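You operate a simulated robot arm through the tools that you are given. There is no shell and no other tool. Be economical: measure what you need, move in short steps, check, and stop when the job is done.

The job below is to be done with a simulated two-armed robot. You get a single attempt, and the scene is never put back.

## Task
Set up the module on the job ticket: its volts, trim knob on max, latch locked, link in.
Fine: use the link of the bay's own colour; all bays stay off; the other module stays as it is.

It is judged by the outcome, as a careful person would: the job done as asked, and still so three seconds after it is handed in. It fails if anything else is knocked over, pushed out of place, dropped, spilled or broken.

## Robot
Two 7-joint arms with two-finger parallel grippers on one trunk, on a base that drives. Base frame: it is fixed to the floor where the robot stands at the start and does not move with it; the origin is under the middle of the robot, x ahead of it, y to its left, z up; the surface under the hand at the start is at about z = 0.786. Units: m, rad, N and s.
The left shoulder is at the start at [0.12, 0.174, 1.059], the right one opposite. With the tool pointing down near the work surface each hand reaches from about 0.36 to 0.76 m from the robot's upright axis, wherever it stands, measured 20 degrees to its own side. Places, roughly: bay one latch [0.4, -0.2, 0.8]; bay one switch [0.4, -0.3, 0.8]; bay three latch [0.4, -0.7, 0.8]; bay three switch [0.4, -0.7, 0.8]; bay two latch [0.4, -0.4, 0.8]; bay two switch [0.4, -0.5, 0.8]; green trim knob [0.5, -0.3, 0.8]; purple trim knob [0.5, -0.7, 0.8]; white voltage slide [0.5, -0.6, 0.8]; yellow voltage slide [0.5, -0.2, 0.8]. Payload 3.6 kg a hand.
Tool frame (each hand has its own): the origin (TCP) lies between the finger pads and is the grasp point; the fingertips stand 0.03 m ahead of it; z points along the fingers, y is the line along which they close. The gripper opens to 0.11 m. The fingers are 0.02 m wide and 0.01 m thick; the gripper's body (0.048 by 0.112 m) begins 0.055 m behind the TCP.
Orientation is that of the tool frame in the base frame, as a unit quaternion [w, x, y, z]. With the fingers straight down and closing along the base's y, the tool's x points along the base's -x, its y along +y and its z along -z.

## Interface
- The arms move only by the tool play_rows. It takes "left_moves", "right_moves" or both (then of equal length, played together; a hand with none holds still); each is a list of rows, each a list of 7 numbers: the finger opening in mm, from 0 to 110, then the shift along the base's x, y, z in mm, then the turn, a rotation vector about the base's x, y, z in rad. In form: [[claw, x, y, z, rx, ry, rz], ...]. A call has 1 to 12 rows; each row is the pose to reach, as a shift and turn from the pose commanded when the call began. A row lasts 0.2 s, in which the tool goes at most 0.05 m and 0.15 rad; a call with a longer step from one row to the next is refused whole, and so is a gripper value outside its range. A pose out of reach is approached as far as the arm can. The call stops where the force on the tool passes 40 N (or 10 N more than at its start, if that is more) or the arm is blocked; 0.2 s more then pass. Each finger travels about 0.153 m/s and halts on what it meets, pressing with about 27 N; the grip force reading is that of the motor and also rises with nothing between the fingers. The clock runs only during rows and for 0.2 s after the last one: add rows that repeat a pose to give the fingers time. It gives the time, the measured TCP pose, the force on the tool (base axes), the opening and the grip force at its end, in the units of the frame above (readings bear some noise), with the torque about the TCP (base axes, N m) and any sound that the robot's microphone picked up.
- Cameras (640 x 400 px; columns grow to the right, rows downward): "scene" is now at [0.2155, -0.0535, 1.2475]; the picture's right is [-0.56, -0.83, 0.00], its down [-0.36, 0.24, -0.90] and it looks along [0.75, -0.50, -0.44] (base axes); focal length 222 px, centre (320, 200). "left" rides on the left gripper at [0.072, -0.017, -0.103] in its tool frame; the picture's right is [0.23, 0.97, 0.00], its down [-0.76, 0.18, -0.62] and it looks along [-0.61, 0.14, 0.78] (tool axes); focal length 222 px, centre (320, 200). "right" rides on the right gripper at [0.072, 0.017, -0.103] in its tool frame; the picture's right is [-0.23, 0.97, 0.00], its down [-0.76, -0.18, -0.62] and it looks along [-0.61, -0.14, 0.78] (tool axes); focal length 222 px, centre (320, 200). There is no depth. A picture from a camera that has moved, and an enlarged one, comes with that camera's place and axes in the base frame and with its lens.
- grab_frame(camera): a new picture of that camera. It takes no simulated time.
- slide_trunk(by): slides the trunk up (or, below 0, down) by that many m; the arms and the scene camera ride with it, the base frame stays. It gives what a move gives, with no picture.
- drive_base(legs): drives the robot by 1 to 6 legs, each [ahead, left, turn to the left] in m, m and rad, along the robot's own axes; the way and the turn of a leg run together, so that a leg with both is an arc; at most 1.5 m and 3.142 rad a leg. The arms and the cameras ride along, it lands a little off, and it stops where it bumps. It gives what a move gives.
- turn_head(pan, tilt): turns the head with the scene camera to pan (to the left, within 1.501 rad either way) and tilt (down, from -0.506 to 1.204), counted from straight ahead of the robot. It gives what a move gives.
- inspect(camera, box): a new picture of the part [left, top, right, bottom] of that camera's present view, enlarged. It takes no simulated time.
- job_done(): hands the job in; it is judged then, once.

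Go step by step. Nothing tells you exact positions but the pictures and the camera data: compare them with the known pose of the tool, close in by small moves and look again before you grip or let go. The budget is 120 turns and 92 pictures, counting those below and the enlarged ones. Unless the task says otherwise, let go and move clear before handing in.

The tools are called as a command line: name --argument value ..., lists and objects as JSON in quotes. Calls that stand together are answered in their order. play_rows: Moves the arms, as the interface text tells. Its arguments: {"type":"object","properties":{"left_moves":{"type":"array"},"right_moves":{"type":"array"}},"required":[]} The other tools are called the same way: slide_trunk (by) slides the trunk up or down; drive_base (legs) drives the base; turn_head (pan, tilt) turns the head that bears the scene camera; grab_frame (camera) takes a picture; inspect (camera, box) takes an enlarged picture of a part of a camera's view; job_done () hands the job in.

At the start:

```text
time: 0.0
left_tcp_pos: [0.3465, -0.0347, 1.0814]
left_orientation: [0.0, 0.0, 1.0, 0.0]
left_wrist_force: [-0.4, -1.4, -0.6]
left_torque: [-0.02, 0.03, 0.0]
left_width: 0.1101
left_gripper_force: 0.2
right_tcp_pos: [0.3422, -0.456, 1.1758]
right_orientation: [0.0, 0.001, 1.0, 0.0]
right_wrist_force: [0.6, -0.8, 0.9]
right_torque: [0.0, 0.01, 0.02]
right_width: 0.11
right_gripper_force: 0.2
trunk travel left (down, up): [-0.178, 0.585]
robot x, y, heading: [0.0019, -0.0015, -0.005]
head pan, tilt: [-0.595, 0.45]
```

scene: 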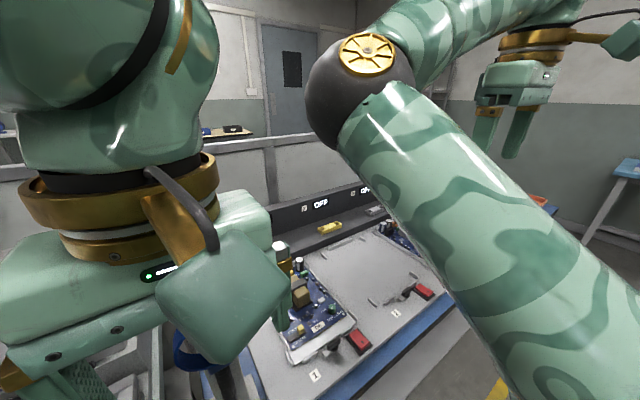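
right: 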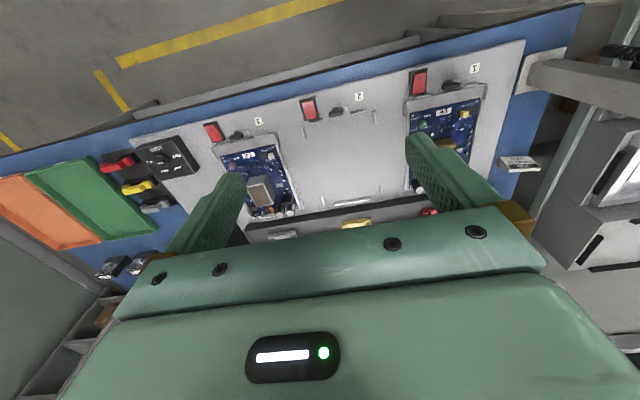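
left: 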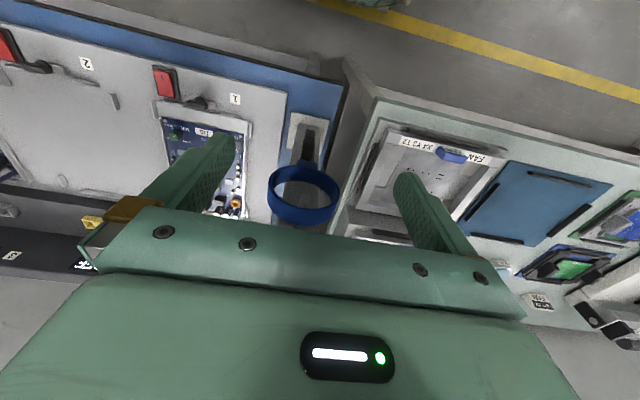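

I see a bench with three bays: modules sit in bays 1 and 3, and bay 2 is empty. I still need to find the job ticket, so I'll look closer with the hand cameras first.

inspect --camera "right" --box '[380, 40, 560, 220]'

inspect --camera "right" --box '[90, 80, 320, 280]'

inspect --camera "left" --box '[340, 110, 640, 330]'

```text
2.22 times, centred on (470, 130) of right
camera zoom: at [0.2702, -0.439, 1.2797], right [0.23, 0.97, 0.0], down [0.76, -0.18, 0.62], along [0.61, -0.14, -0.78], focal length 494 px, centre (-13, 356)
```

zoom: 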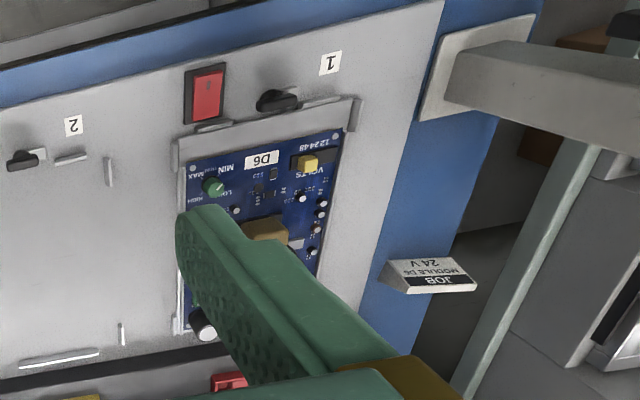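

```text
2.00 times, centred on (205, 180) of right
camera zoom: at [0.2702, -0.439, 1.2797], right [0.23, 0.97, 0.0], down [0.76, -0.18, 0.62], along [0.61, -0.14, -0.78], focal length 444 px, centre (550, 240)
```

zoom: 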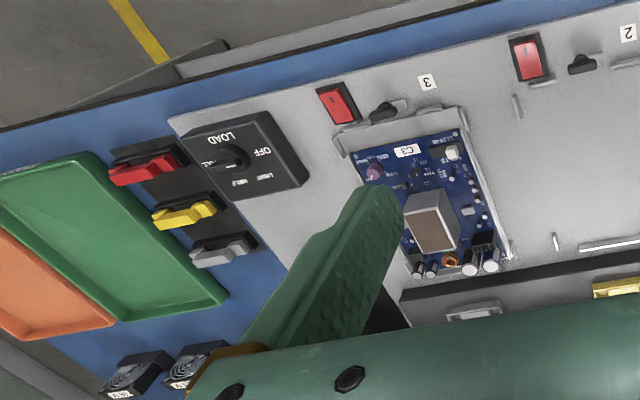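

```text
1.82 times, centred on (490, 220) of left
camera zoom: at [0.2741, -0.0527, 1.1856], right [-0.23, 0.97, 0.0], down [0.76, 0.18, 0.62], along [0.61, 0.14, -0.78], focal length 404 px, centre (11, 164)
```

zoom: 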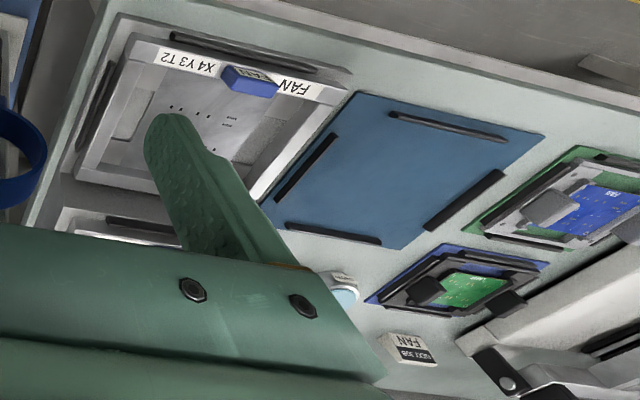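

The ticket reads "JOB MODULE D6 24 V", and D6 is in bay 1 with VOLTS 12/24/48 and a MIN/MAX trim knob. I'll move the left hand out of the way and put the right camera over bay 1.

play_rows --left_moves '[[110, 0, 40, 20, 0, 0, 0], [110, 0, 80, 40, 0, 0, 0], [110, 0, 120, 60, 0, 0, 0], [110, 0, 160, 80, 0, 0, 0], [110, 0, 200, 80, 0, 0, 0]]' --right_moves '[[80, 0, 0, 0, 0, 0, 0], [40, 0, 35, 0, 0, 0, 0], [0, 0, 80, -15, 0, 0, 0], [0, 0, 120, -30, 0, 0, 0], [0, 0, 140, -50, 0, 0, 0]]'

grab_frame --camera "right"

grab_frame --camera "scene"

```text
time: 1.2
left_tcp_pos: [0.3741, 0.1525, 1.059]
left_orientation: [0.002, 0.002, 1.0, 0.001]
left_wrist_force: [0.0, 0.4, 0.6]
left_torque: [0.02, -0.03, -0.02]
left_width: 0.1102
left_gripper_force: 0.2
left hand out of reach, approached as far as the arm can: row 1, 2, 3, 4, 5
right_tcp_pos: [0.3178, -0.3751, 1.1222]
right_orientation: [0.001, 0.0, 1.0, 0.0]
right_wrist_force: [-0.1, -0.4, -0.1]
right_torque: [0.05, -0.04, 0.02]
right_width: 0.0
right_gripper_force: 26.8
right hand out of reach, approached as far as the arm can: row 3, 4, 5
trunk travel left (down, up): [-0.178, 0.585]
robot x, y, heading: [0.002, -0.0006, -0.008]
head pan, tilt: [-0.595, 0.45]
```

```text
85 pictures are left
camera right: at [0.2464, -0.3576, 1.2261], right [0.23, 0.97, 0.0], down [0.76, -0.18, 0.62], along [0.61, -0.14, -0.78], focal length 222 px, centre (320, 200)
```

right: 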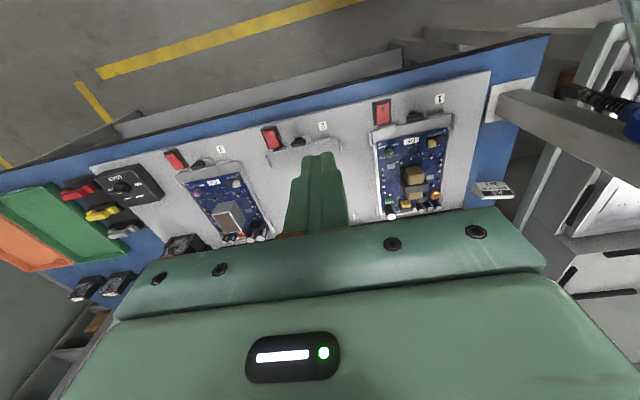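

```text
84 pictures are left
camera scene: at [0.2135, -0.056, 1.2479], right [-0.56, -0.83, 0.0], down [-0.36, 0.25, -0.9], along [0.75, -0.5, -0.44], focal length 222 px, centre (320, 200)
```

scene: 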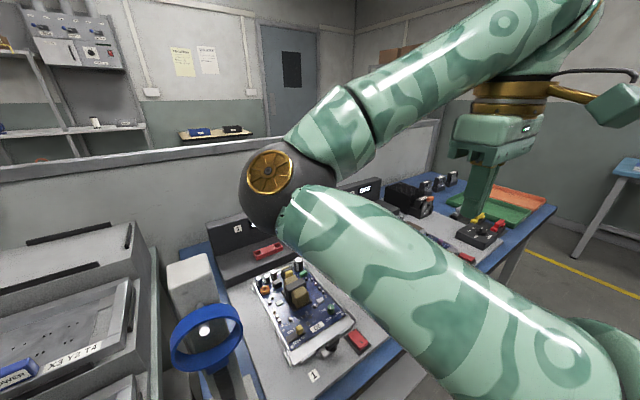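

Bay 1 can now be seen from the scene camera. I'll zoom in on the header and the links.

inspect --camera "scene" --box '[200, 200, 400, 390]'

inspect --camera "right" --box '[340, 70, 540, 220]'

inspect --camera "scene" --box '[330, 160, 560, 280]'

```text
2.11 times, centred on (300, 295) of scene
camera zoom: at [0.2135, -0.056, 1.2479], right [-0.56, -0.83, 0.0], down [-0.36, 0.25, -0.9], along [0.75, -0.5, -0.44], focal length 467 px, centre (362, 0)
```

zoom: 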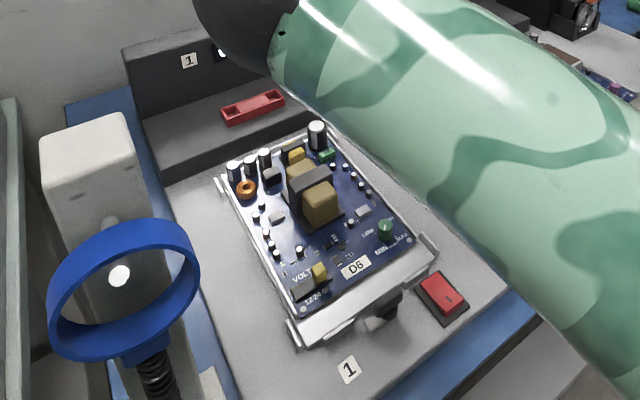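

```text
2.67 times, centred on (440, 145) of right
camera zoom: at [0.2464, -0.3576, 1.2261], right [0.23, 0.97, 0.0], down [0.76, -0.18, 0.62], along [0.61, -0.14, -0.78], focal length 592 px, centre (0, 347)
```

zoom: 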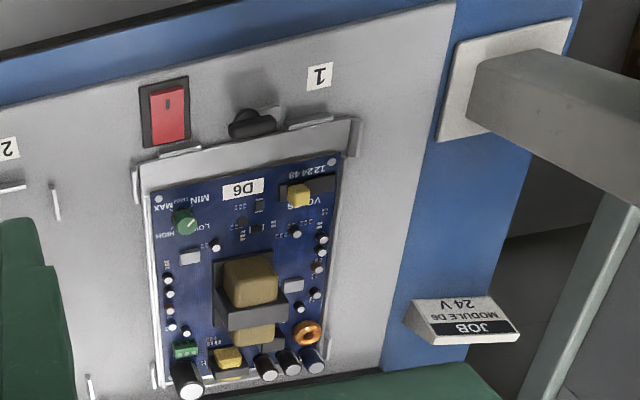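

```text
2.78 times, centred on (445, 220) of scene
camera zoom: at [0.2135, -0.056, 1.2479], right [-0.56, -0.83, 0.0], down [-0.36, 0.25, -0.9], along [0.75, -0.5, -0.44], focal length 618 px, centre (-28, 144)
```

zoom: 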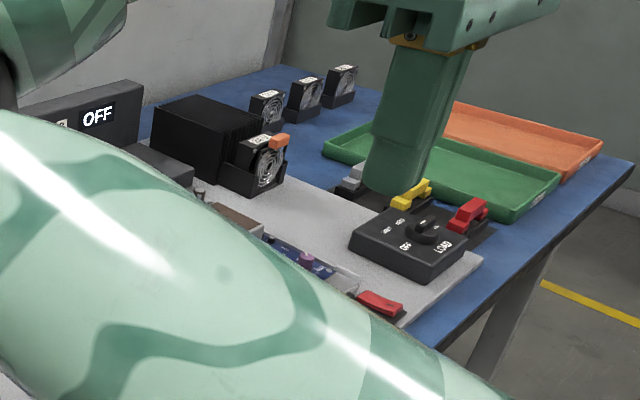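

Bay 1's header socket is red, and the links (red, yellow, grey) are parked at the right end of the bench. Next I'll lower the right hand for a close look at the module's controls.

play_rows --right_moves '[[0, 5, 15, -40, 0, 0, 0], [0, 10, 30, -80, 0, 0, 0], [0, 12, 45, -110, 0, 0, 0], [0, 12, 45, -110, 0, 0, 0]]'

grab_frame --camera "right"

```text
time: 2.2
left_tcp_pos: [0.3763, 0.155, 1.0588]
left_orientation: [-0.001, 0.0, 1.0, -0.001]
left_wrist_force: [0.4, 0.0, 0.1]
left_torque: [0.02, 0.02, 0.02]
left_width: 0.1102
left_gripper_force: 0.0
right_tcp_pos: [0.3149, -0.3655, 1.0167]
right_orientation: [0.0, 0.0, 1.0, 0.0]
right_wrist_force: [0.4, 0.0, -0.7]
right_torque: [-0.03, -0.03, -0.01]
right_width: 0.0001
right_gripper_force: 27.1
right hand out of reach, approached as far as the arm can: row 1, 2, 3, 4
trunk travel left (down, up): [-0.178, 0.585]
robot x, y, heading: [-0.0006, -0.002, 0.006]
head pan, tilt: [-0.595, 0.45]
```

```text
80 pictures are left
camera right: at [0.2416, -0.348, 1.1196], right [0.23, 0.97, 0.0], down [0.76, -0.18, 0.62], along [0.61, -0.14, -0.78], focal length 222 px, centre (320, 200)
```

right: 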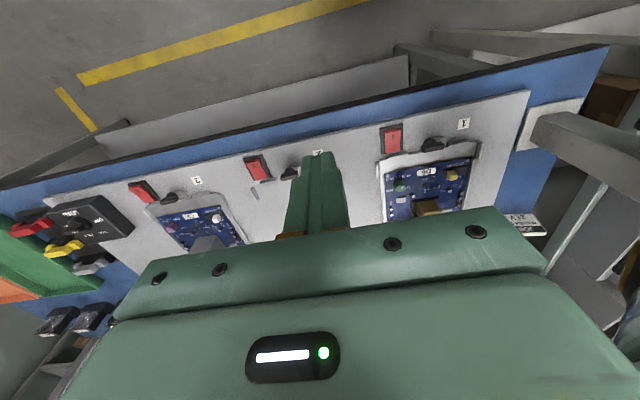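

The view is usable but oblique. I'll zoom into the bay 1 controls.

inspect --camera "right" --box '[370, 110, 500, 220]'

inspect --camera "right" --box '[120, 150, 330, 260]'

slide_trunk --by 0.15

```text
3.64 times, centred on (435, 165) of right
camera zoom: at [0.2416, -0.348, 1.1196], right [0.23, 0.97, 0.0], down [0.76, -0.18, 0.62], along [0.61, -0.14, -0.78], focal length 808 px, centre (-98, 327)
```

zoom: 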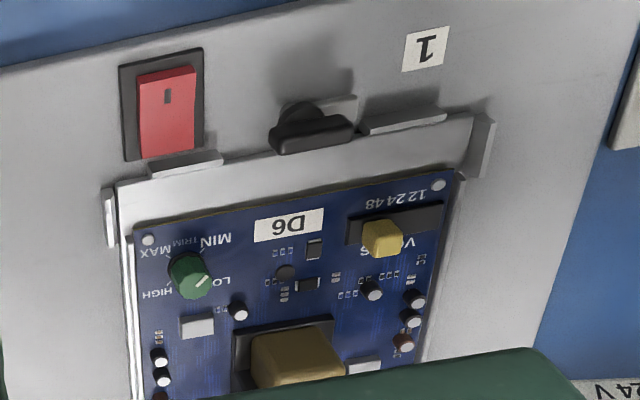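

```text
3.05 times, centred on (225, 205) of right
camera zoom: at [0.2416, -0.348, 1.1196], right [0.23, 0.97, 0.0], down [0.76, -0.18, 0.62], along [0.61, -0.14, -0.78], focal length 677 px, centre (610, 185)
```

zoom: 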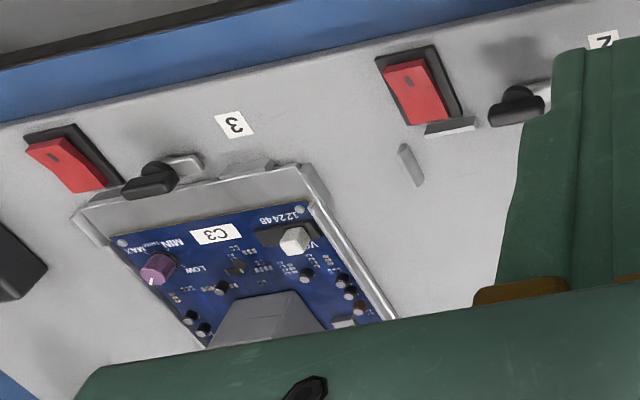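

```text
time: 4.0
left_tcp_pos: [0.3842, 0.1564, 1.2159]
left_orientation: [0.0, 0.0, 1.0, -0.001]
left_wrist_force: [0.4, 0.2, -0.4]
left_torque: [0.05, 0.0, 0.02]
left_width: 0.11
left_gripper_force: 0.0
right_tcp_pos: [0.2681, -0.3663, 1.193]
right_orientation: [0.069, 0.001, 0.998, 0.0]
right_wrist_force: [0.1, -0.6, -0.3]
right_torque: [0.0, -0.01, -0.03]
right_width: 0.0002
right_gripper_force: 26.9
trunk travel left (down, up): [-0.328, 0.435]
robot x, y, heading: [-0.0018, 0.0004, 0.0]
head pan, tilt: [-0.595, 0.45]
```

The trim scale runs MIN, LOW, HIGH, MAX clockwise when seen from the robot side. I need a closer look at the knob pointer, slide and latch, so I'll reposition the right hand.

play_rows --right_moves '[[0, 20, 20, -40, 0, -0.07, 0], [0, 40, 40, -80, 0, -0.138, 0], [0, 50, 65, -120, 0, -0.138, 0], [0, 60, 85, -150, 0, -0.138, 0], [0, 60, 85, -170, 0, -0.138, 0]]'

grab_frame --camera "right"

```text
time: 5.2
left_tcp_pos: [0.3818, 0.1559, 1.2157]
left_orientation: [0.0, 0.0, 1.0, 0.0]
left_wrist_force: [0.1, -0.3, 0.4]
left_torque: [-0.04, -0.02, 0.01]
left_width: 0.1101
left_gripper_force: 0.0
right_tcp_pos: [0.3053, -0.3949, 1.0431]
right_orientation: [0.138, 0.0, 0.99, 0.001]
right_wrist_force: [0.9, 0.0, -0.4]
right_torque: [-0.01, 0.01, 0.03]
right_width: 0.0002
right_gripper_force: 26.9
right hand out of reach, approached as far as the arm can: row 1, 2, 3, 4, 5
trunk travel left (down, up): [-0.328, 0.435]
robot x, y, heading: [-0.0007, -0.0002, -0.001]
head pan, tilt: [-0.595, 0.45]
```

```text
77 pictures are left
camera right: at [0.2072, -0.3782, 1.123], right [0.22, 0.97, 0.06], down [0.56, -0.18, 0.81], along [0.8, -0.14, -0.59], focal length 222 px, centre (320, 200)
```

right: 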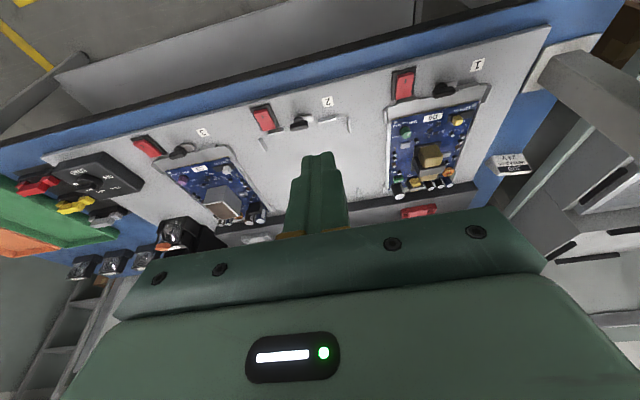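

The arm is folded too tightly to work this close. The links lie around y = -0.97, so I'll drive sideways to the right until the right hand can reach them and the left hand can look at bay 1.

play_rows --right_moves '[[0, -10, -10, 40, 0, 0.07, 0], [0, -20, -20, 80, 0, 0.14, 0], [0, -20, -30, 120, 0, 0.21, 0], [0, -20, -30, 140, 0, 0.27, 0]]'

drive_base --legs '[[-0.08, 0, 0], [0, -0.6, 0]]'

grab_frame --camera "scene"

grab_frame --camera "right"

grab_frame --camera "left"

```text
time: 6.2
left_tcp_pos: [0.3828, 0.1578, 1.2155]
left_orientation: [0.0, 0.001, 1.0, -0.001]
left_wrist_force: [0.2, 0.2, -0.1]
left_torque: [-0.01, 0.01, 0.02]
left_width: 0.1099
left_gripper_force: 0.0
right_tcp_pos: [0.2815, -0.428, 1.1801]
right_orientation: [0.004, 0.0, 1.0, -0.001]
right_wrist_force: [-1.0, 0.5, -0.1]
right_torque: [0.02, 0.02, 0.01]
right_width: 0.0
right_gripper_force: 26.7
trunk travel left (down, up): [-0.328, 0.435]
robot x, y, heading: [-0.0025, 0.0016, -0.003]
head pan, tilt: [-0.595, 0.45]
```

```text
time: 10.2
left_tcp_pos: [0.3014, -0.4496, 1.2174]
left_orientation: [0.0, 0.004, 1.0, 0.0]
left_wrist_force: [0.2, 0.5, -1.0]
left_torque: [-0.01, -0.01, -0.02]
left_width: 0.1097
left_gripper_force: 0.1
right_tcp_pos: [0.1957, -1.0329, 1.179]
right_orientation: [0.003, 0.003, 1.0, 0.0]
right_wrist_force: [-0.4, -0.6, 0.2]
right_torque: [0.02, 0.03, 0.05]
right_width: 0.0001
right_gripper_force: 27.3
trunk travel left (down, up): [-0.328, 0.435]
robot x, y, heading: [-0.0819, -0.5996, -0.008]
head pan, tilt: [-0.595, 0.45]
```

```text
76 pictures are left
camera scene: at [0.0609, -0.6568, 1.4023], right [-0.57, -0.82, 0.0], down [-0.36, 0.25, -0.9], along [0.74, -0.51, -0.44], focal length 222 px, centre (320, 200)
```

scene: 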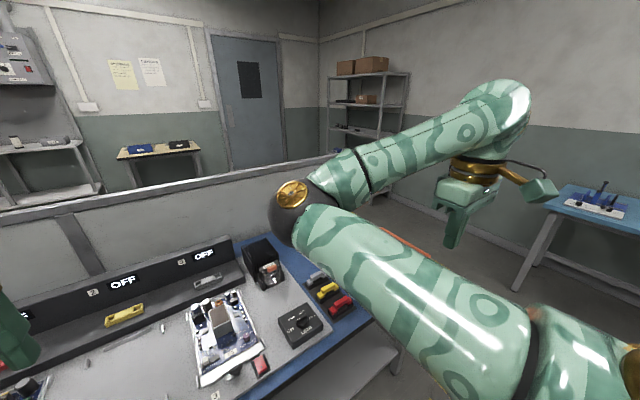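

```text
75 pictures are left
camera right: at [0.1226, -1.0154, 1.283], right [0.24, 0.97, 0.0], down [0.76, -0.18, 0.63], along [0.61, -0.15, -0.78], focal length 222 px, centre (320, 200)
```

right: 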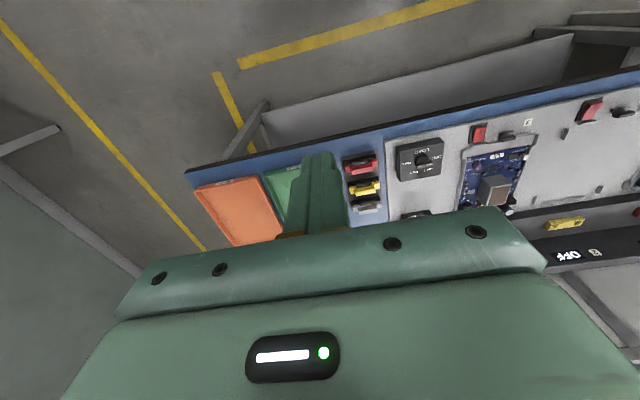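

```text
74 pictures are left
camera left: at [0.2278, -0.4648, 1.3204], right [-0.22, 0.98, 0.0], down [0.76, 0.17, 0.62], along [0.61, 0.14, -0.78], focal length 222 px, centre (320, 200)
```

left: 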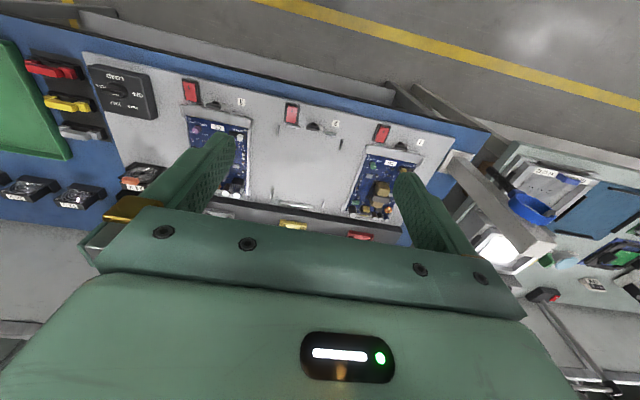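

The red link is at about (0.41, -0.985), so both hands can now get to useful spots. I'll lower each one for close pictures.

play_rows --left_moves '[[90, 12, 10, -40, 0, 0, 0], [60, 24, 20, -80, 0, 0, 0], [30, 36, 30, -120, 0, 0, 0], [0, 48, 40, -160, 0, 0, 0], [0, 60, 50, -200, 0, 0, 0], [0, 60, 50, -200, 0, 0, 0]]' --right_moves '[[0, 33, -4, -36, 0, 0, 0], [0, 66, -8, -72, 0, 0, 0], [0, 99, -12, -108, 0, 0, 0], [0, 132, -16, -144, 0, 0, 0], [0, 165, -20, -180, 0, 0, 0], [0, 165, -20, -180, 0, 0, 0]]'

grab_frame --camera "right"

grab_frame --camera "left"

```text
time: 11.6
left_tcp_pos: [0.3609, -0.3969, 1.0181]
left_orientation: [0.001, 0.004, 1.0, -0.001]
left_wrist_force: [0.1, -0.9, 0.5]
left_torque: [0.02, -0.02, 0.0]
left_width: 0.0
left_gripper_force: 26.8
right_tcp_pos: [0.3636, -1.0528, 0.999]
right_orientation: [0.004, 0.004, 1.0, 0.0]
right_wrist_force: [-0.3, -1.6, 0.8]
right_torque: [-0.03, -0.01, 0.0]
right_width: 0.0
right_gripper_force: 26.9
trunk travel left (down, up): [-0.328, 0.435]
robot x, y, heading: [-0.0826, -0.6022, -0.008]
head pan, tilt: [-0.595, 0.45]
```

```text
73 pictures are left
camera right: at [0.2918, -1.0348, 1.1023], right [0.24, 0.97, 0.0], down [0.75, -0.18, 0.63], along [0.61, -0.15, -0.78], focal length 222 px, centre (320, 200)
```

right: 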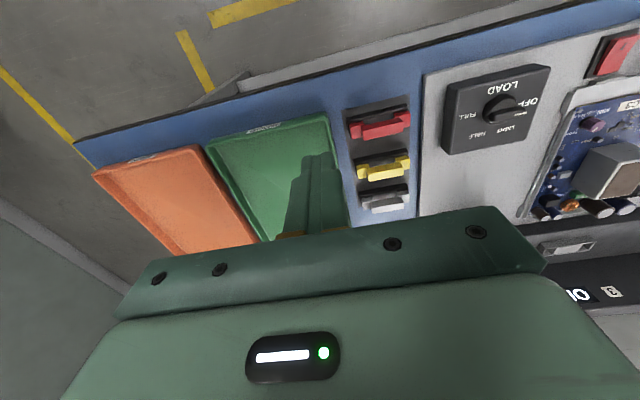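

```text
72 pictures are left
camera left: at [0.2868, -0.4133, 1.1211], right [-0.22, 0.98, 0.0], down [0.76, 0.17, 0.62], along [0.61, 0.13, -0.78], focal length 222 px, centre (320, 200)
```

left: 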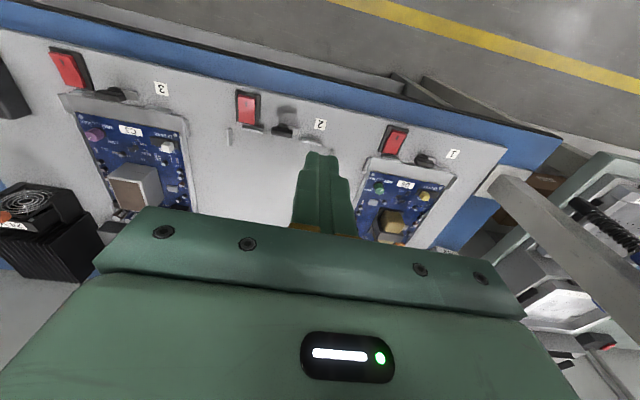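

inspect --camera "right" --box '[320, 85, 440, 225]'

inspect --camera "left" --box '[355, 110, 475, 250]'

inspect --camera "left" --box '[40, 40, 190, 215]'

```text
2.86 times, centred on (380, 155) of right
camera zoom: at [0.2918, -1.0348, 1.1023], right [0.24, 0.97, 0.0], down [0.75, -0.18, 0.63], along [0.61, -0.15, -0.78], focal length 635 px, centre (149, 329)
```

zoom: 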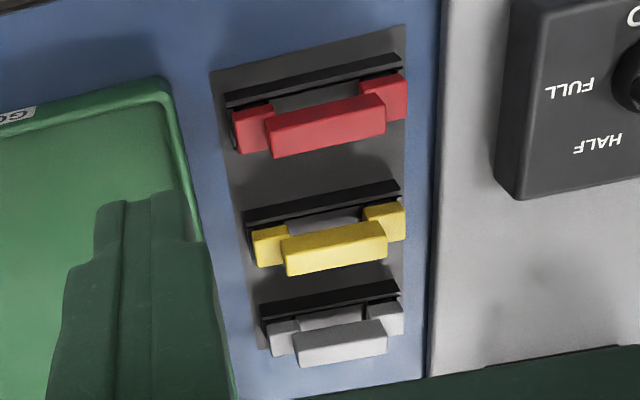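

```text
2.86 times, centred on (415, 180) of left
camera zoom: at [0.2868, -0.4133, 1.1211], right [-0.22, 0.98, 0.0], down [0.76, 0.17, 0.62], along [0.61, 0.13, -0.78], focal length 635 px, centre (49, 257)
```

zoom: 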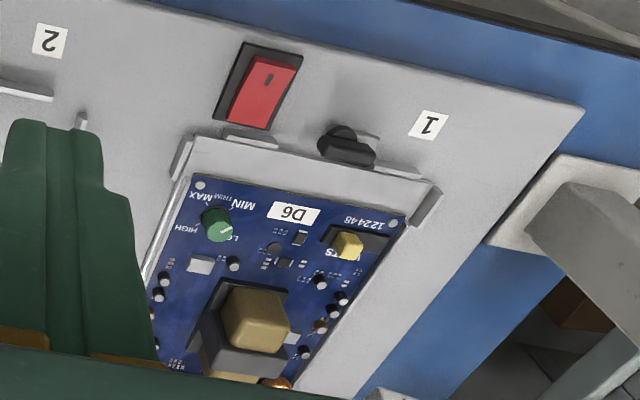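

```text
2.29 times, centred on (115, 128) of left
camera zoom: at [0.2868, -0.4133, 1.1211], right [-0.22, 0.98, 0.0], down [0.76, 0.17, 0.62], along [0.61, 0.13, -0.78], focal length 508 px, centre (789, 366)
```

zoom: 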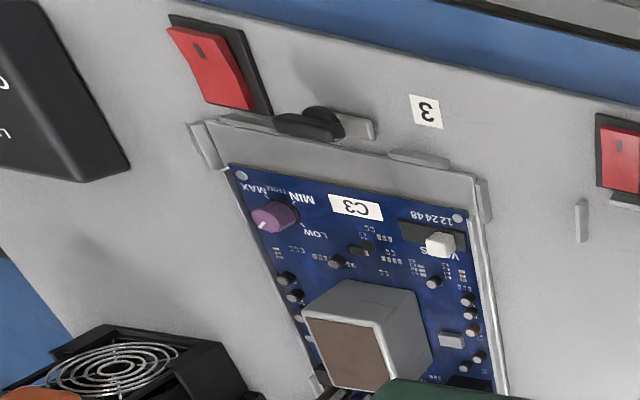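

I can see the links, each with two feet and a raised handle, and the D6 controls. I'll take closer looks from other angles.

inspect --camera "scene" --box '[290, 255, 370, 325]'

inspect --camera "left" --box '[370, 140, 450, 200]'

```text
5.71 times, centred on (330, 290) of scene
camera zoom: at [0.0601, -0.656, 1.4026], right [-0.57, -0.82, 0.0], down [-0.36, 0.25, -0.9], along [0.74, -0.51, -0.44], focal length 1268 px, centre (263, -314)
```

zoom: 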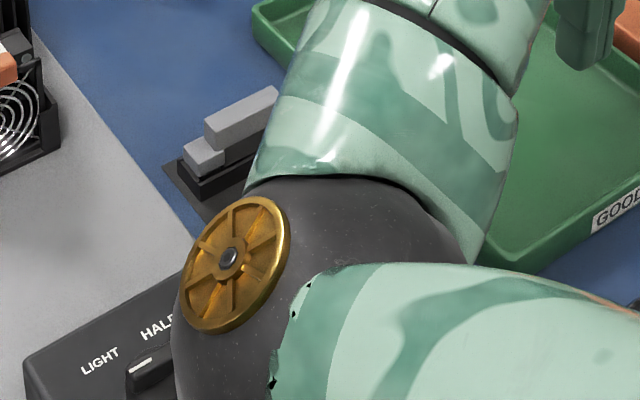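

```text
6.67 times, centred on (410, 170) of left
camera zoom: at [0.2868, -0.4133, 1.1211], right [-0.22, 0.98, 0.0], down [0.76, 0.17, 0.62], along [0.61, 0.13, -0.78], focal length 1481 px, centre (-280, 400)
```

zoom: 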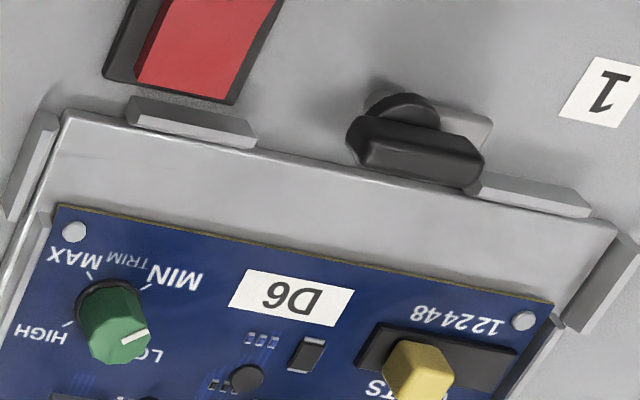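

The pointer sits between MIN and LOW, so going clockwise to MAX is about 270°. Next I'll compare the latch states, with bay 2 empty, and look at the ticks from straight above.

inspect --camera "left" --box '[225, 80, 345, 155]'

inspect --camera "left" --box '[60, 70, 180, 145]'

```text
5.33 times, centred on (285, 118) of left
camera zoom: at [0.2868, -0.4133, 1.1211], right [-0.22, 0.98, 0.0], down [0.76, 0.17, 0.62], along [0.61, 0.13, -0.78], focal length 1185 px, centre (507, 640)
```

zoom: 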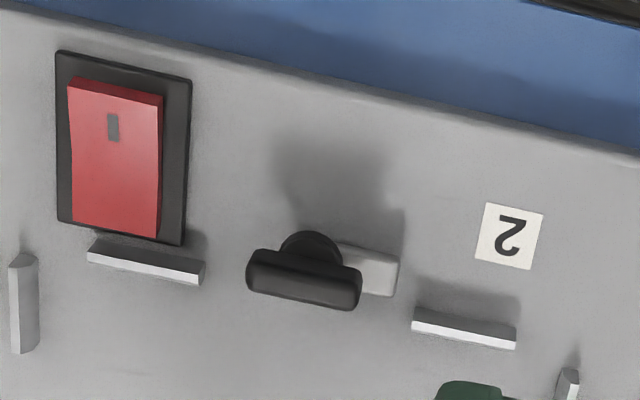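

```text
5.33 times, centred on (120, 108) of left
camera zoom: at [0.2868, -0.4133, 1.1211], right [-0.22, 0.98, 0.0], down [0.76, 0.17, 0.62], along [0.61, 0.13, -0.78], focal length 1185 px, centre (1387, 693)
```

zoom: 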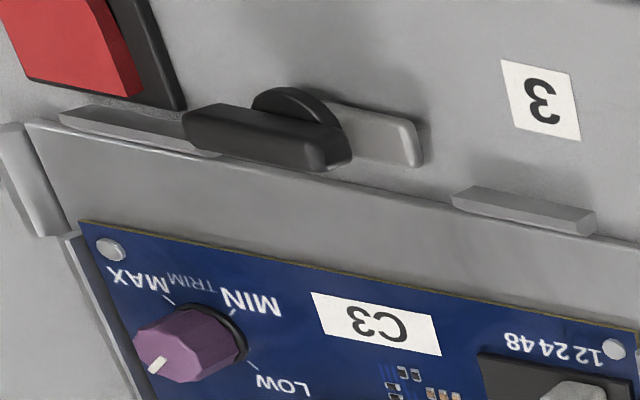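

All latches are open, with their tongues pointing left, so locking means a 90° clockwise turn. I'll put the right hand above the red link with about 60 mm opening and look again.

play_rows --right_moves '[[30, 16, 22, -20, 0, 0, 0], [60, 32, 45, -45, 0, 0, 0], [60, 49, 68, -69, 0, 0, 0], [60, 49, 68, -69, 0, 0, 0]]'

grab_frame --camera "right"

turn_head --pan -0.75 --tilt 0.7

grab_frame --camera "scene"

```text
time: 12.6
left_tcp_pos: [0.3603, -0.3975, 1.018]
left_orientation: [0.001, 0.004, 1.0, -0.001]
left_wrist_force: [0.4, -0.2, 0.4]
left_torque: [0.01, 0.01, 0.01]
left_width: 0.0
left_gripper_force: 26.8
right_tcp_pos: [0.4106, -0.9847, 0.9276]
right_orientation: [0.004, 0.005, 1.0, 0.001]
right_wrist_force: [-0.6, 0.4, -0.2]
right_torque: [0.0, -0.03, 0.0]
right_width: 0.0601
right_gripper_force: 0.1
trunk travel left (down, up): [-0.328, 0.435]
robot x, y, heading: [-0.0831, -0.6032, -0.007]
head pan, tilt: [-0.595, 0.45]
```

```text
64 pictures are left
camera right: at [0.3384, -0.9669, 1.0318], right [0.24, 0.97, 0.0], down [0.76, -0.18, 0.63], along [0.61, -0.15, -0.78], focal length 222 px, centre (320, 200)
```

right: 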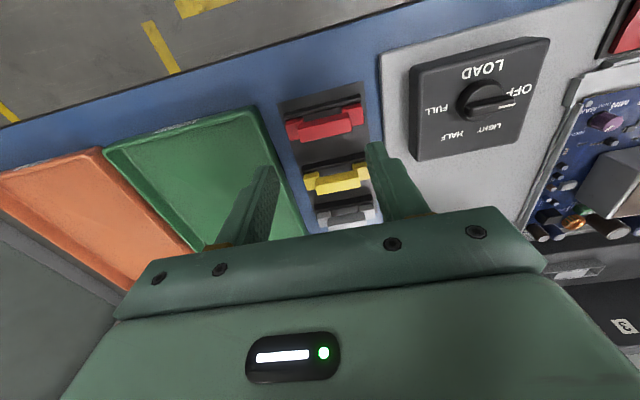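

```text
time: 13.4
left_tcp_pos: [0.3606, -0.3986, 1.0179]
left_orientation: [0.0, 0.004, 1.0, -0.002]
left_wrist_force: [-0.4, 0.0, -0.2]
left_torque: [0.01, 0.0, 0.03]
left_width: 0.0
left_gripper_force: 27.3
right_tcp_pos: [0.4117, -0.9858, 0.93]
right_orientation: [0.004, 0.004, 1.0, 0.0]
right_wrist_force: [-0.4, 0.1, 0.2]
right_torque: [0.0, -0.02, 0.0]
right_width: 0.0599
right_gripper_force: 0.1
trunk travel left (down, up): [-0.328, 0.435]
robot x, y, heading: [-0.0825, -0.6029, -0.013]
head pan, tilt: [-0.75, 0.7]
```

```text
63 pictures are left
camera scene: at [0.047, -0.6625, 1.3802], right [-0.69, -0.73, 0.0], down [-0.47, 0.44, -0.77], along [0.55, -0.53, -0.64], focal length 222 px, centre (320, 200)
```

scene: 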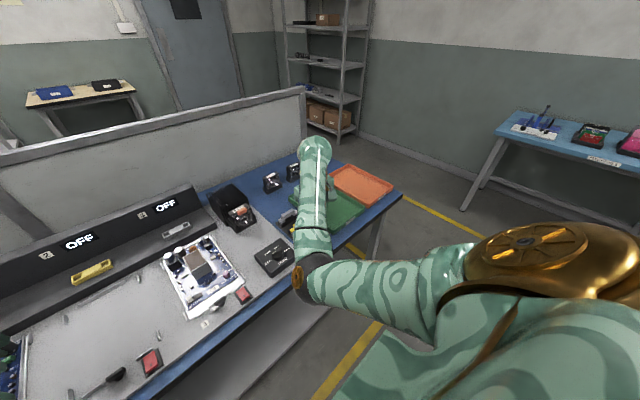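

The red link is almost exactly under the TCP. A zoom will show the fine offset.

inspect --camera "right" --box '[260, 80, 400, 170]'

```text
4.44 times, centred on (330, 125) of right
camera zoom: at [0.3384, -0.9673, 1.0319], right [0.24, 0.97, 0.0], down [0.76, -0.18, 0.63], along [0.61, -0.15, -0.78], focal length 987 px, centre (276, 533)
```

zoom: 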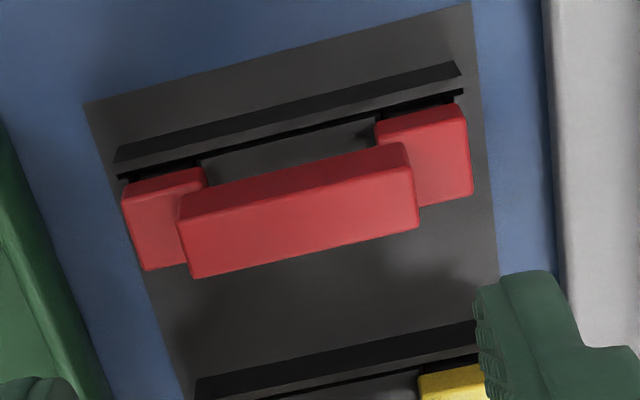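

The handle centre is at about (0.4135, -0.9815). I'll correct the offset and come down partway.

play_rows --right_moves '[[60, 2, 4, -25, 0, 0, 0], [60, 2, 4, -50, 0, 0, 0], [60, 2, 4, -70, 0, 0, 0], [60, 2, 4, -70, 0, 0, 0]]'

inspect --camera "right" --box '[240, 80, 400, 200]'

```text
time: 14.4
left_tcp_pos: [0.3607, -0.398, 1.0178]
left_orientation: [0.0, 0.004, 1.0, -0.001]
left_wrist_force: [0.3, 0.1, 0.0]
left_torque: [-0.02, -0.01, 0.02]
left_width: 0.0
left_gripper_force: 27.5
right_tcp_pos: [0.4115, -0.9827, 0.8603]
right_orientation: [0.004, 0.004, 1.0, -0.001]
right_wrist_force: [-1.4, 0.4, -0.9]
right_torque: [0.0, -0.02, 0.0]
right_width: 0.0597
right_gripper_force: 0.1
trunk travel left (down, up): [-0.328, 0.435]
robot x, y, heading: [-0.0857, -0.5997, -0.012]
head pan, tilt: [-0.75, 0.7]
```

```text
3.33 times, centred on (320, 140) of right
camera zoom: at [0.3383, -0.964, 0.9637], right [0.24, 0.97, 0.0], down [0.76, -0.18, 0.63], along [0.61, -0.15, -0.78], focal length 740 px, centre (320, 400)
```

zoom: 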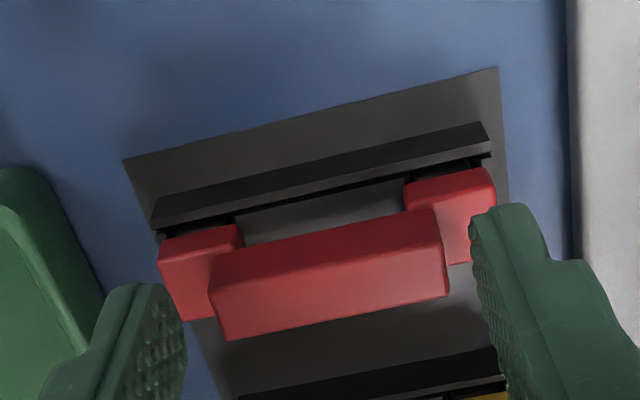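

Triangulating puts the handle centre at about (0.4175, -0.981, 0.819). I'll shift 6 mm in x, descend gently and close.

play_rows --right_moves '[[60, 6, 1, 0, 0, 0, 0], [60, 6, 1, -10, 0, 0, 0], [60, 6, 1, -18, 0, 0, 0], [60, 6, 1, -22, 0, 0, 0], [60, 6, 1, -22, 0, 0, 0]]'

inspect --camera "right" --box '[240, 100, 400, 220]'

```text
time: 15.6
left_tcp_pos: [0.3607, -0.398, 1.0173]
left_orientation: [0.0, 0.004, 1.0, -0.001]
left_wrist_force: [0.2, 0.1, -0.3]
left_torque: [-0.02, 0.01, 0.01]
left_width: 0.0001
left_gripper_force: 27.3
right_tcp_pos: [0.4168, -0.9793, 0.8373]
right_orientation: [0.005, 0.004, 1.0, 0.0]
right_wrist_force: [0.0, -0.6, 1.5]
right_torque: [-0.01, 0.0, -0.04]
right_width: 0.0599
right_gripper_force: 0.0
trunk travel left (down, up): [-0.328, 0.435]
robot x, y, heading: [-0.0825, -0.5997, -0.008]
head pan, tilt: [-0.75, 0.7]
```

```text
3.33 times, centred on (320, 160) of right
camera zoom: at [0.3446, -0.9619, 0.9411], right [0.24, 0.97, 0.0], down [0.76, -0.18, 0.63], along [0.61, -0.15, -0.78], focal length 740 px, centre (320, 333)
```

zoom: 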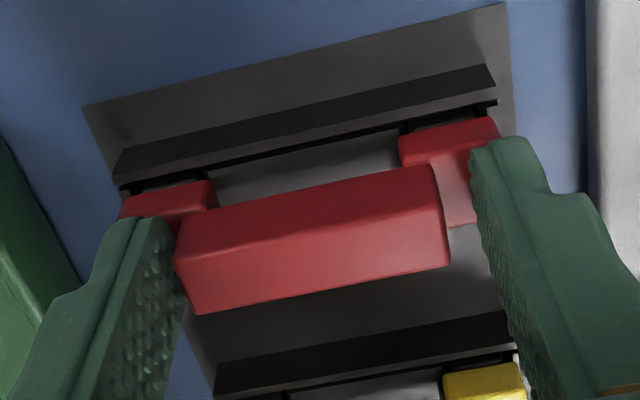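

The fingers straddle the handle. I'll recentre by 2 mm, lower a touch more and close.

play_rows --right_moves '[[60, 0, -2, 0, 0, 0, 0], [60, 0, -2, -3, 0, 0, 0], [60, 0, -2, -5, 0, 0, 0], [40, 0, -2, -5, 0, 0, 0], [40, 0, -2, -5, 0, 0, 0], [40, 0, -2, -5, 0, 0, 0]]'

```text
time: 17.0
left_tcp_pos: [0.358, -0.397, 1.0182]
left_orientation: [0.001, 0.005, 1.0, -0.001]
left_wrist_force: [-0.8, -0.7, 0.0]
left_torque: [0.0, 0.01, 0.01]
left_width: 0.0
left_gripper_force: 27.1
right_tcp_pos: [0.4183, -0.98, 0.8368]
right_orientation: [0.007, 0.005, 1.0, -0.001]
right_wrist_force: [5.6, -3.9, 35.9]
right_torque: [0.12, -0.22, -0.01]
right_width: 0.0508
right_gripper_force: 26.6
trunk travel left (down, up): [-0.328, 0.435]
robot x, y, heading: [-0.0851, -0.6004, -0.008]
head pan, tilt: [-0.75, 0.7]
```

The tips rest on the feet and the jaws have closed on the 51 mm handle. I'll lift the link.

play_rows --right_moves '[[30, 0, 0, 5, 0, 0, 0], [30, 0, 0, 15, 0, 0, 0], [30, 0, 0, 40, 0, 0, 0], [30, 0, 0, 80, 0, 0, 0], [30, 0, 0, 120, 0, 0, 0], [30, 0, 0, 150, 0, 0, 0]]'

grab_frame --camera "right"

```text
time: 18.4
left_tcp_pos: [0.3602, -0.3975, 1.0178]
left_orientation: [0.0, 0.005, 1.0, -0.001]
left_wrist_force: [-0.7, -0.1, -0.5]
left_torque: [-0.01, -0.01, 0.02]
left_width: 0.0
left_gripper_force: 27.6
right_tcp_pos: [0.4187, -0.9797, 0.9841]
right_orientation: [0.003, 0.004, 1.0, 0.0]
right_wrist_force: [-1.5, -0.3, -1.3]
right_torque: [0.0, 0.01, 0.02]
right_width: 0.0508
right_gripper_force: 26.6
trunk travel left (down, up): [-0.328, 0.435]
robot x, y, heading: [-0.0862, -0.6013, -0.009]
head pan, tilt: [-0.75, 0.7]
```

```text
59 pictures are left
camera right: at [0.346, -0.9624, 1.0879], right [0.24, 0.97, 0.0], down [0.76, -0.18, 0.63], along [0.61, -0.15, -0.78], focal length 222 px, centre (320, 200)
```

right: 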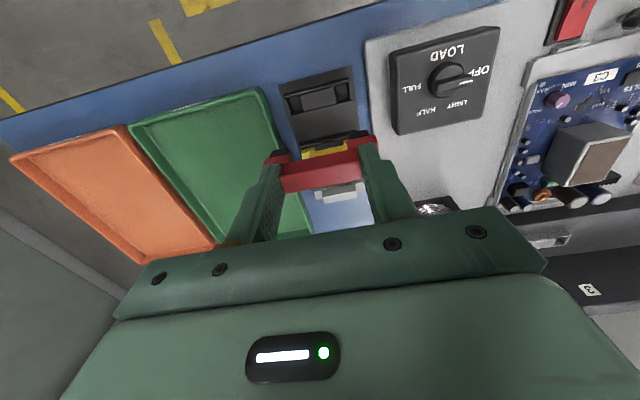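

I have the red link. I'll raise both hands and drive back left so the right hand can reach the bay 1 header.

play_rows --left_moves '[[0, -12, 0, 40, 0, 0, 0], [0, -24, 0, 80, 0, 0, 0], [0, -36, 0, 120, 0, 0, 0], [0, -48, 0, 160, 0, 0, 0], [0, -60, 0, 200, 0, 0, 0]]' --right_moves '[[30, 0, 0, 20, 0, 0, 0], [30, 0, 0, 40, 0, 0, 0], [30, 0, 0, 60, 0, 0, 0], [30, 0, 0, 80, 0, 0, 0], [30, 0, 0, 100, 0, 0, 0]]'

drive_base --legs '[[0, 0.58, 0], [0.08, 0, 0]]'

grab_frame --camera "right"

grab_frame --camera "scene"

```text
time: 19.6
left_tcp_pos: [0.3015, -0.3983, 1.2206]
left_orientation: [0.001, 0.004, 1.0, 0.0]
left_wrist_force: [-0.9, 0.6, 0.3]
left_torque: [0.0, -0.04, 0.01]
left_width: 0.0
left_gripper_force: 26.8
right_tcp_pos: [0.4143, -0.9828, 1.0831]
right_orientation: [0.004, 0.004, 1.0, 0.0]
right_wrist_force: [-0.7, 0.7, -0.3]
right_torque: [0.0, 0.02, -0.02]
right_width: 0.0508
right_gripper_force: 27.2
trunk travel left (down, up): [-0.328, 0.435]
robot x, y, heading: [-0.0821, -0.6041, -0.004]
head pan, tilt: [-0.75, 0.7]
```

```text
time: 23.5
left_tcp_pos: [0.3911, 0.1685, 1.2188]
left_orientation: [-0.002, 0.004, 1.0, -0.001]
left_wrist_force: [0.4, -0.6, -0.3]
left_torque: [-0.01, 0.05, 0.03]
left_width: 0.0002
left_gripper_force: 26.6
right_tcp_pos: [0.5037, -0.4143, 1.0828]
right_orientation: [0.003, 0.004, 1.0, 0.0]
right_wrist_force: [-0.5, 1.1, 0.2]
right_torque: [0.0, 0.05, -0.05]
right_width: 0.0508
right_gripper_force: 27.1
trunk travel left (down, up): [-0.328, 0.435]
robot x, y, heading: [0.0021, -0.0342, -0.007]
head pan, tilt: [-0.75, 0.7]
```

```text
58 pictures are left
camera right: at [0.4311, -0.3966, 1.1859], right [0.24, 0.97, 0.0], down [0.76, -0.18, 0.63], along [0.61, -0.15, -0.78], focal length 222 px, centre (320, 200)
```

right: 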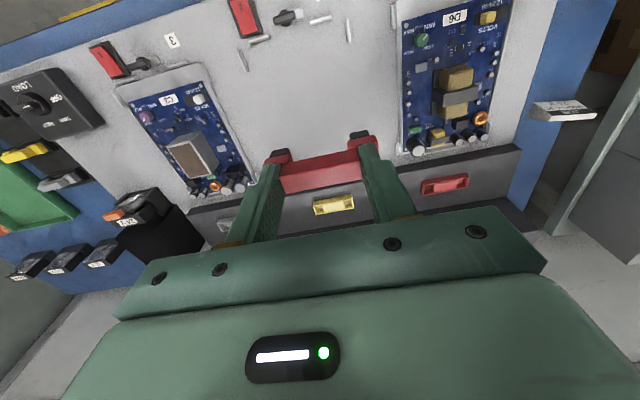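

```text
57 pictures are left
camera scene: at [0.1346, -0.0949, 1.38], right [-0.69, -0.73, 0.0], down [-0.47, 0.44, -0.76], along [0.55, -0.53, -0.65], focal length 222 px, centre (320, 200)
```

scene: 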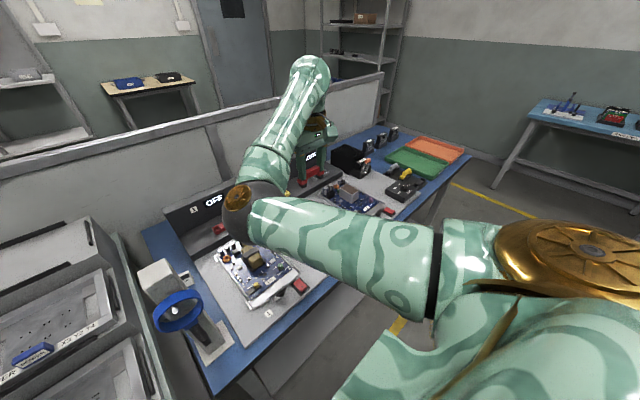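

The red socket triangulates to about (0.73, -0.22, 0.83), which is near the reach limit. I'll move 5 cm forward and bring the link above it.

drive_base --legs '[[0.05, 0, 0]]'

play_rows --right_moves '[[30, 25, 30, -10, 0, 0, 0], [30, 50, 60, -20, 0, 0, 0], [30, 75, 95, -40, 0, 0, 0], [30, 105, 125, -55, 0, 0, 0], [30, 125, 155, -75, 0, 0, 0], [30, 140, 185, -95, 0, 0, 0], [30, 140, 185, -95, 0, 0, 0]]'

grab_frame --camera "right"

```text
time: 24.4
left_tcp_pos: [0.4401, 0.1674, 1.2177]
left_orientation: [-0.001, 0.004, 1.0, -0.001]
left_wrist_force: [0.5, -0.2, -0.6]
left_torque: [0.0, 0.0, 0.0]
left_width: 0.0
left_gripper_force: 26.0
right_tcp_pos: [0.5542, -0.4149, 1.0839]
right_orientation: [0.003, 0.005, 1.0, 0.0]
right_wrist_force: [0.1, -0.3, -0.3]
right_torque: [-0.01, 0.05, -0.05]
right_width: 0.0509
right_gripper_force: 26.7
trunk travel left (down, up): [-0.328, 0.435]
robot x, y, heading: [0.0562, -0.0332, -0.011]
head pan, tilt: [-0.75, 0.7]
```

```text
time: 26.0
left_tcp_pos: [0.4384, 0.1677, 1.2184]
left_orientation: [0.0, 0.004, 1.0, 0.0]
left_wrist_force: [-0.9, 0.0, 0.4]
left_torque: [-0.03, 0.02, -0.03]
left_width: 0.0
left_gripper_force: 27.0
right_tcp_pos: [0.699, -0.2297, 0.9896]
right_orientation: [0.004, 0.005, 1.0, 0.0]
right_wrist_force: [0.5, -0.6, -0.5]
right_torque: [0.02, -0.01, 0.01]
right_width: 0.0508
right_gripper_force: 27.2
trunk travel left (down, up): [-0.328, 0.435]
robot x, y, heading: [0.0522, -0.0345, -0.011]
head pan, tilt: [-0.75, 0.7]
```

```text
56 pictures are left
camera right: at [0.6258, -0.2126, 1.0928], right [0.24, 0.97, 0.0], down [0.76, -0.18, 0.63], along [0.61, -0.15, -0.78], focal length 222 px, centre (320, 200)
```

right: 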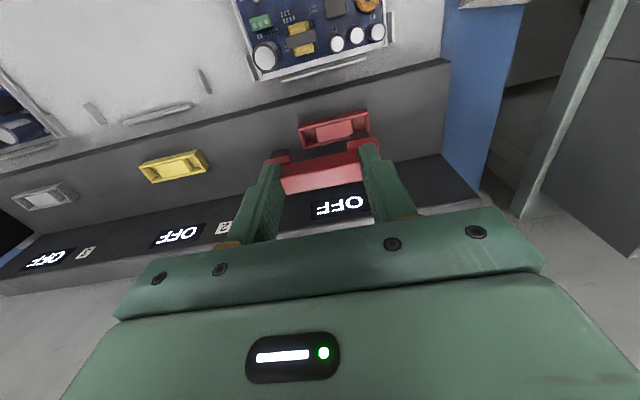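

inspect --camera "right" --box '[260, 90, 400, 200]'

```text
3.64 times, centred on (330, 145) of right
camera zoom: at [0.6258, -0.2126, 1.0928], right [0.24, 0.97, 0.0], down [0.76, -0.18, 0.63], along [0.61, -0.15, -0.78], focal length 808 px, centre (284, 400)
```

zoom: 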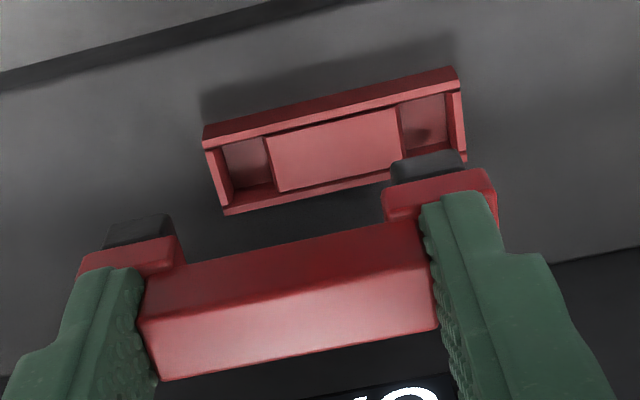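

The socket has two pockets for the link's prongs, with its centre at about (0.735, -0.2205, 0.815). I'll move to a spot above it and check the alignment.

play_rows --right_moves '[[30, 12, 3, -20, 0, 0, 0], [30, 24, 6, -40, 0, 0, 0], [30, 36, 9, -70, 0, 0, 0], [30, 36, 9, -85, 0, 0, 0], [30, 36, 9, -85, 0, 0, 0]]'

inspect --camera "right" --box '[260, 90, 400, 200]'

```text
time: 27.2
left_tcp_pos: [0.4391, 0.1682, 1.2179]
left_orientation: [0.0, 0.004, 1.0, -0.001]
left_wrist_force: [0.8, 0.5, -0.3]
left_torque: [0.01, 0.0, 0.0]
left_width: 0.0002
left_gripper_force: 27.4
right_tcp_pos: [0.7079, -0.2033, 0.9183]
right_orientation: [0.004, 0.004, 1.0, 0.0]
right_wrist_force: [0.2, 0.0, -1.6]
right_torque: [0.01, 0.0, 0.02]
right_width: 0.0509
right_gripper_force: 26.8
right hand out of reach, approached as far as the arm can: row 2, 3, 4, 5
trunk travel left (down, up): [-0.328, 0.435]
robot x, y, heading: [0.0526, -0.0335, -0.008]
head pan, tilt: [-0.75, 0.7]
```

```text
3.64 times, centred on (330, 145) of right
camera zoom: at [0.6346, -0.1859, 1.0218], right [0.24, 0.97, 0.0], down [0.75, -0.18, 0.63], along [0.61, -0.15, -0.78], focal length 808 px, centre (284, 400)
```

zoom: 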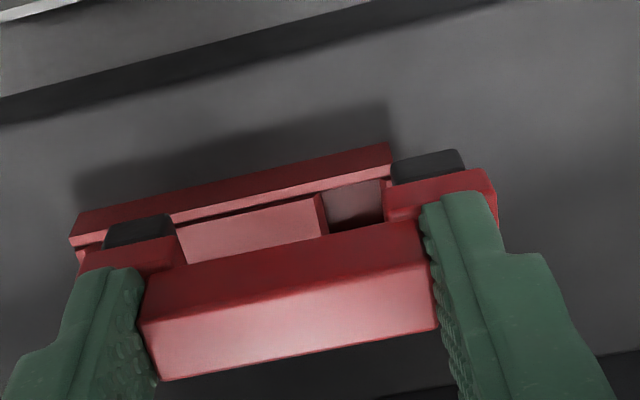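

The arm ran out of reach in that posture. I'll raise the link, drive left 10 cm and slightly ahead so the socket falls on the right arm's favoured side, then approach again.

play_rows --right_moves '[[30, -20, -10, 30, 0, 0, 0], [30, -40, -20, 70, 0, 0, 0], [30, -50, -30, 100, 0, 0, 0]]'

drive_base --legs '[[0, 0.12, 0], [0.03, 0, 0]]'

```text
time: 28.0
left_tcp_pos: [0.4372, 0.1687, 1.2184]
left_orientation: [0.0, 0.004, 1.0, 0.0]
left_wrist_force: [-0.7, -0.6, -0.9]
left_torque: [0.01, 0.02, 0.0]
left_width: 0.0
left_gripper_force: 26.9
right_tcp_pos: [0.7153, -0.2247, 1.0073]
right_orientation: [0.002, 0.004, 1.0, 0.0]
right_wrist_force: [0.2, -0.4, -0.1]
right_torque: [-0.01, 0.01, 0.0]
right_width: 0.0506
right_gripper_force: 26.4
right hand out of reach, approached as far as the arm can: row 1, 2, 3
trunk travel left (down, up): [-0.328, 0.435]
robot x, y, heading: [0.0576, -0.0326, -0.009]
head pan, tilt: [-0.75, 0.7]
```

```text
time: 29.7
left_tcp_pos: [0.4704, 0.2882, 1.2181]
left_orientation: [0.0, 0.003, 1.0, 0.0]
left_wrist_force: [0.4, -0.5, 0.6]
left_torque: [-0.02, 0.0, 0.02]
left_width: 0.0
left_gripper_force: 27.0
right_tcp_pos: [0.7476, -0.1053, 1.0065]
right_orientation: [0.002, 0.005, 1.0, 0.001]
right_wrist_force: [0.5, -0.7, -0.5]
right_torque: [-0.03, 0.05, 0.03]
right_width: 0.0508
right_gripper_force: 27.1
trunk travel left (down, up): [-0.328, 0.435]
robot x, y, heading: [0.0832, 0.087, -0.01]
head pan, tilt: [-0.75, 0.7]
```

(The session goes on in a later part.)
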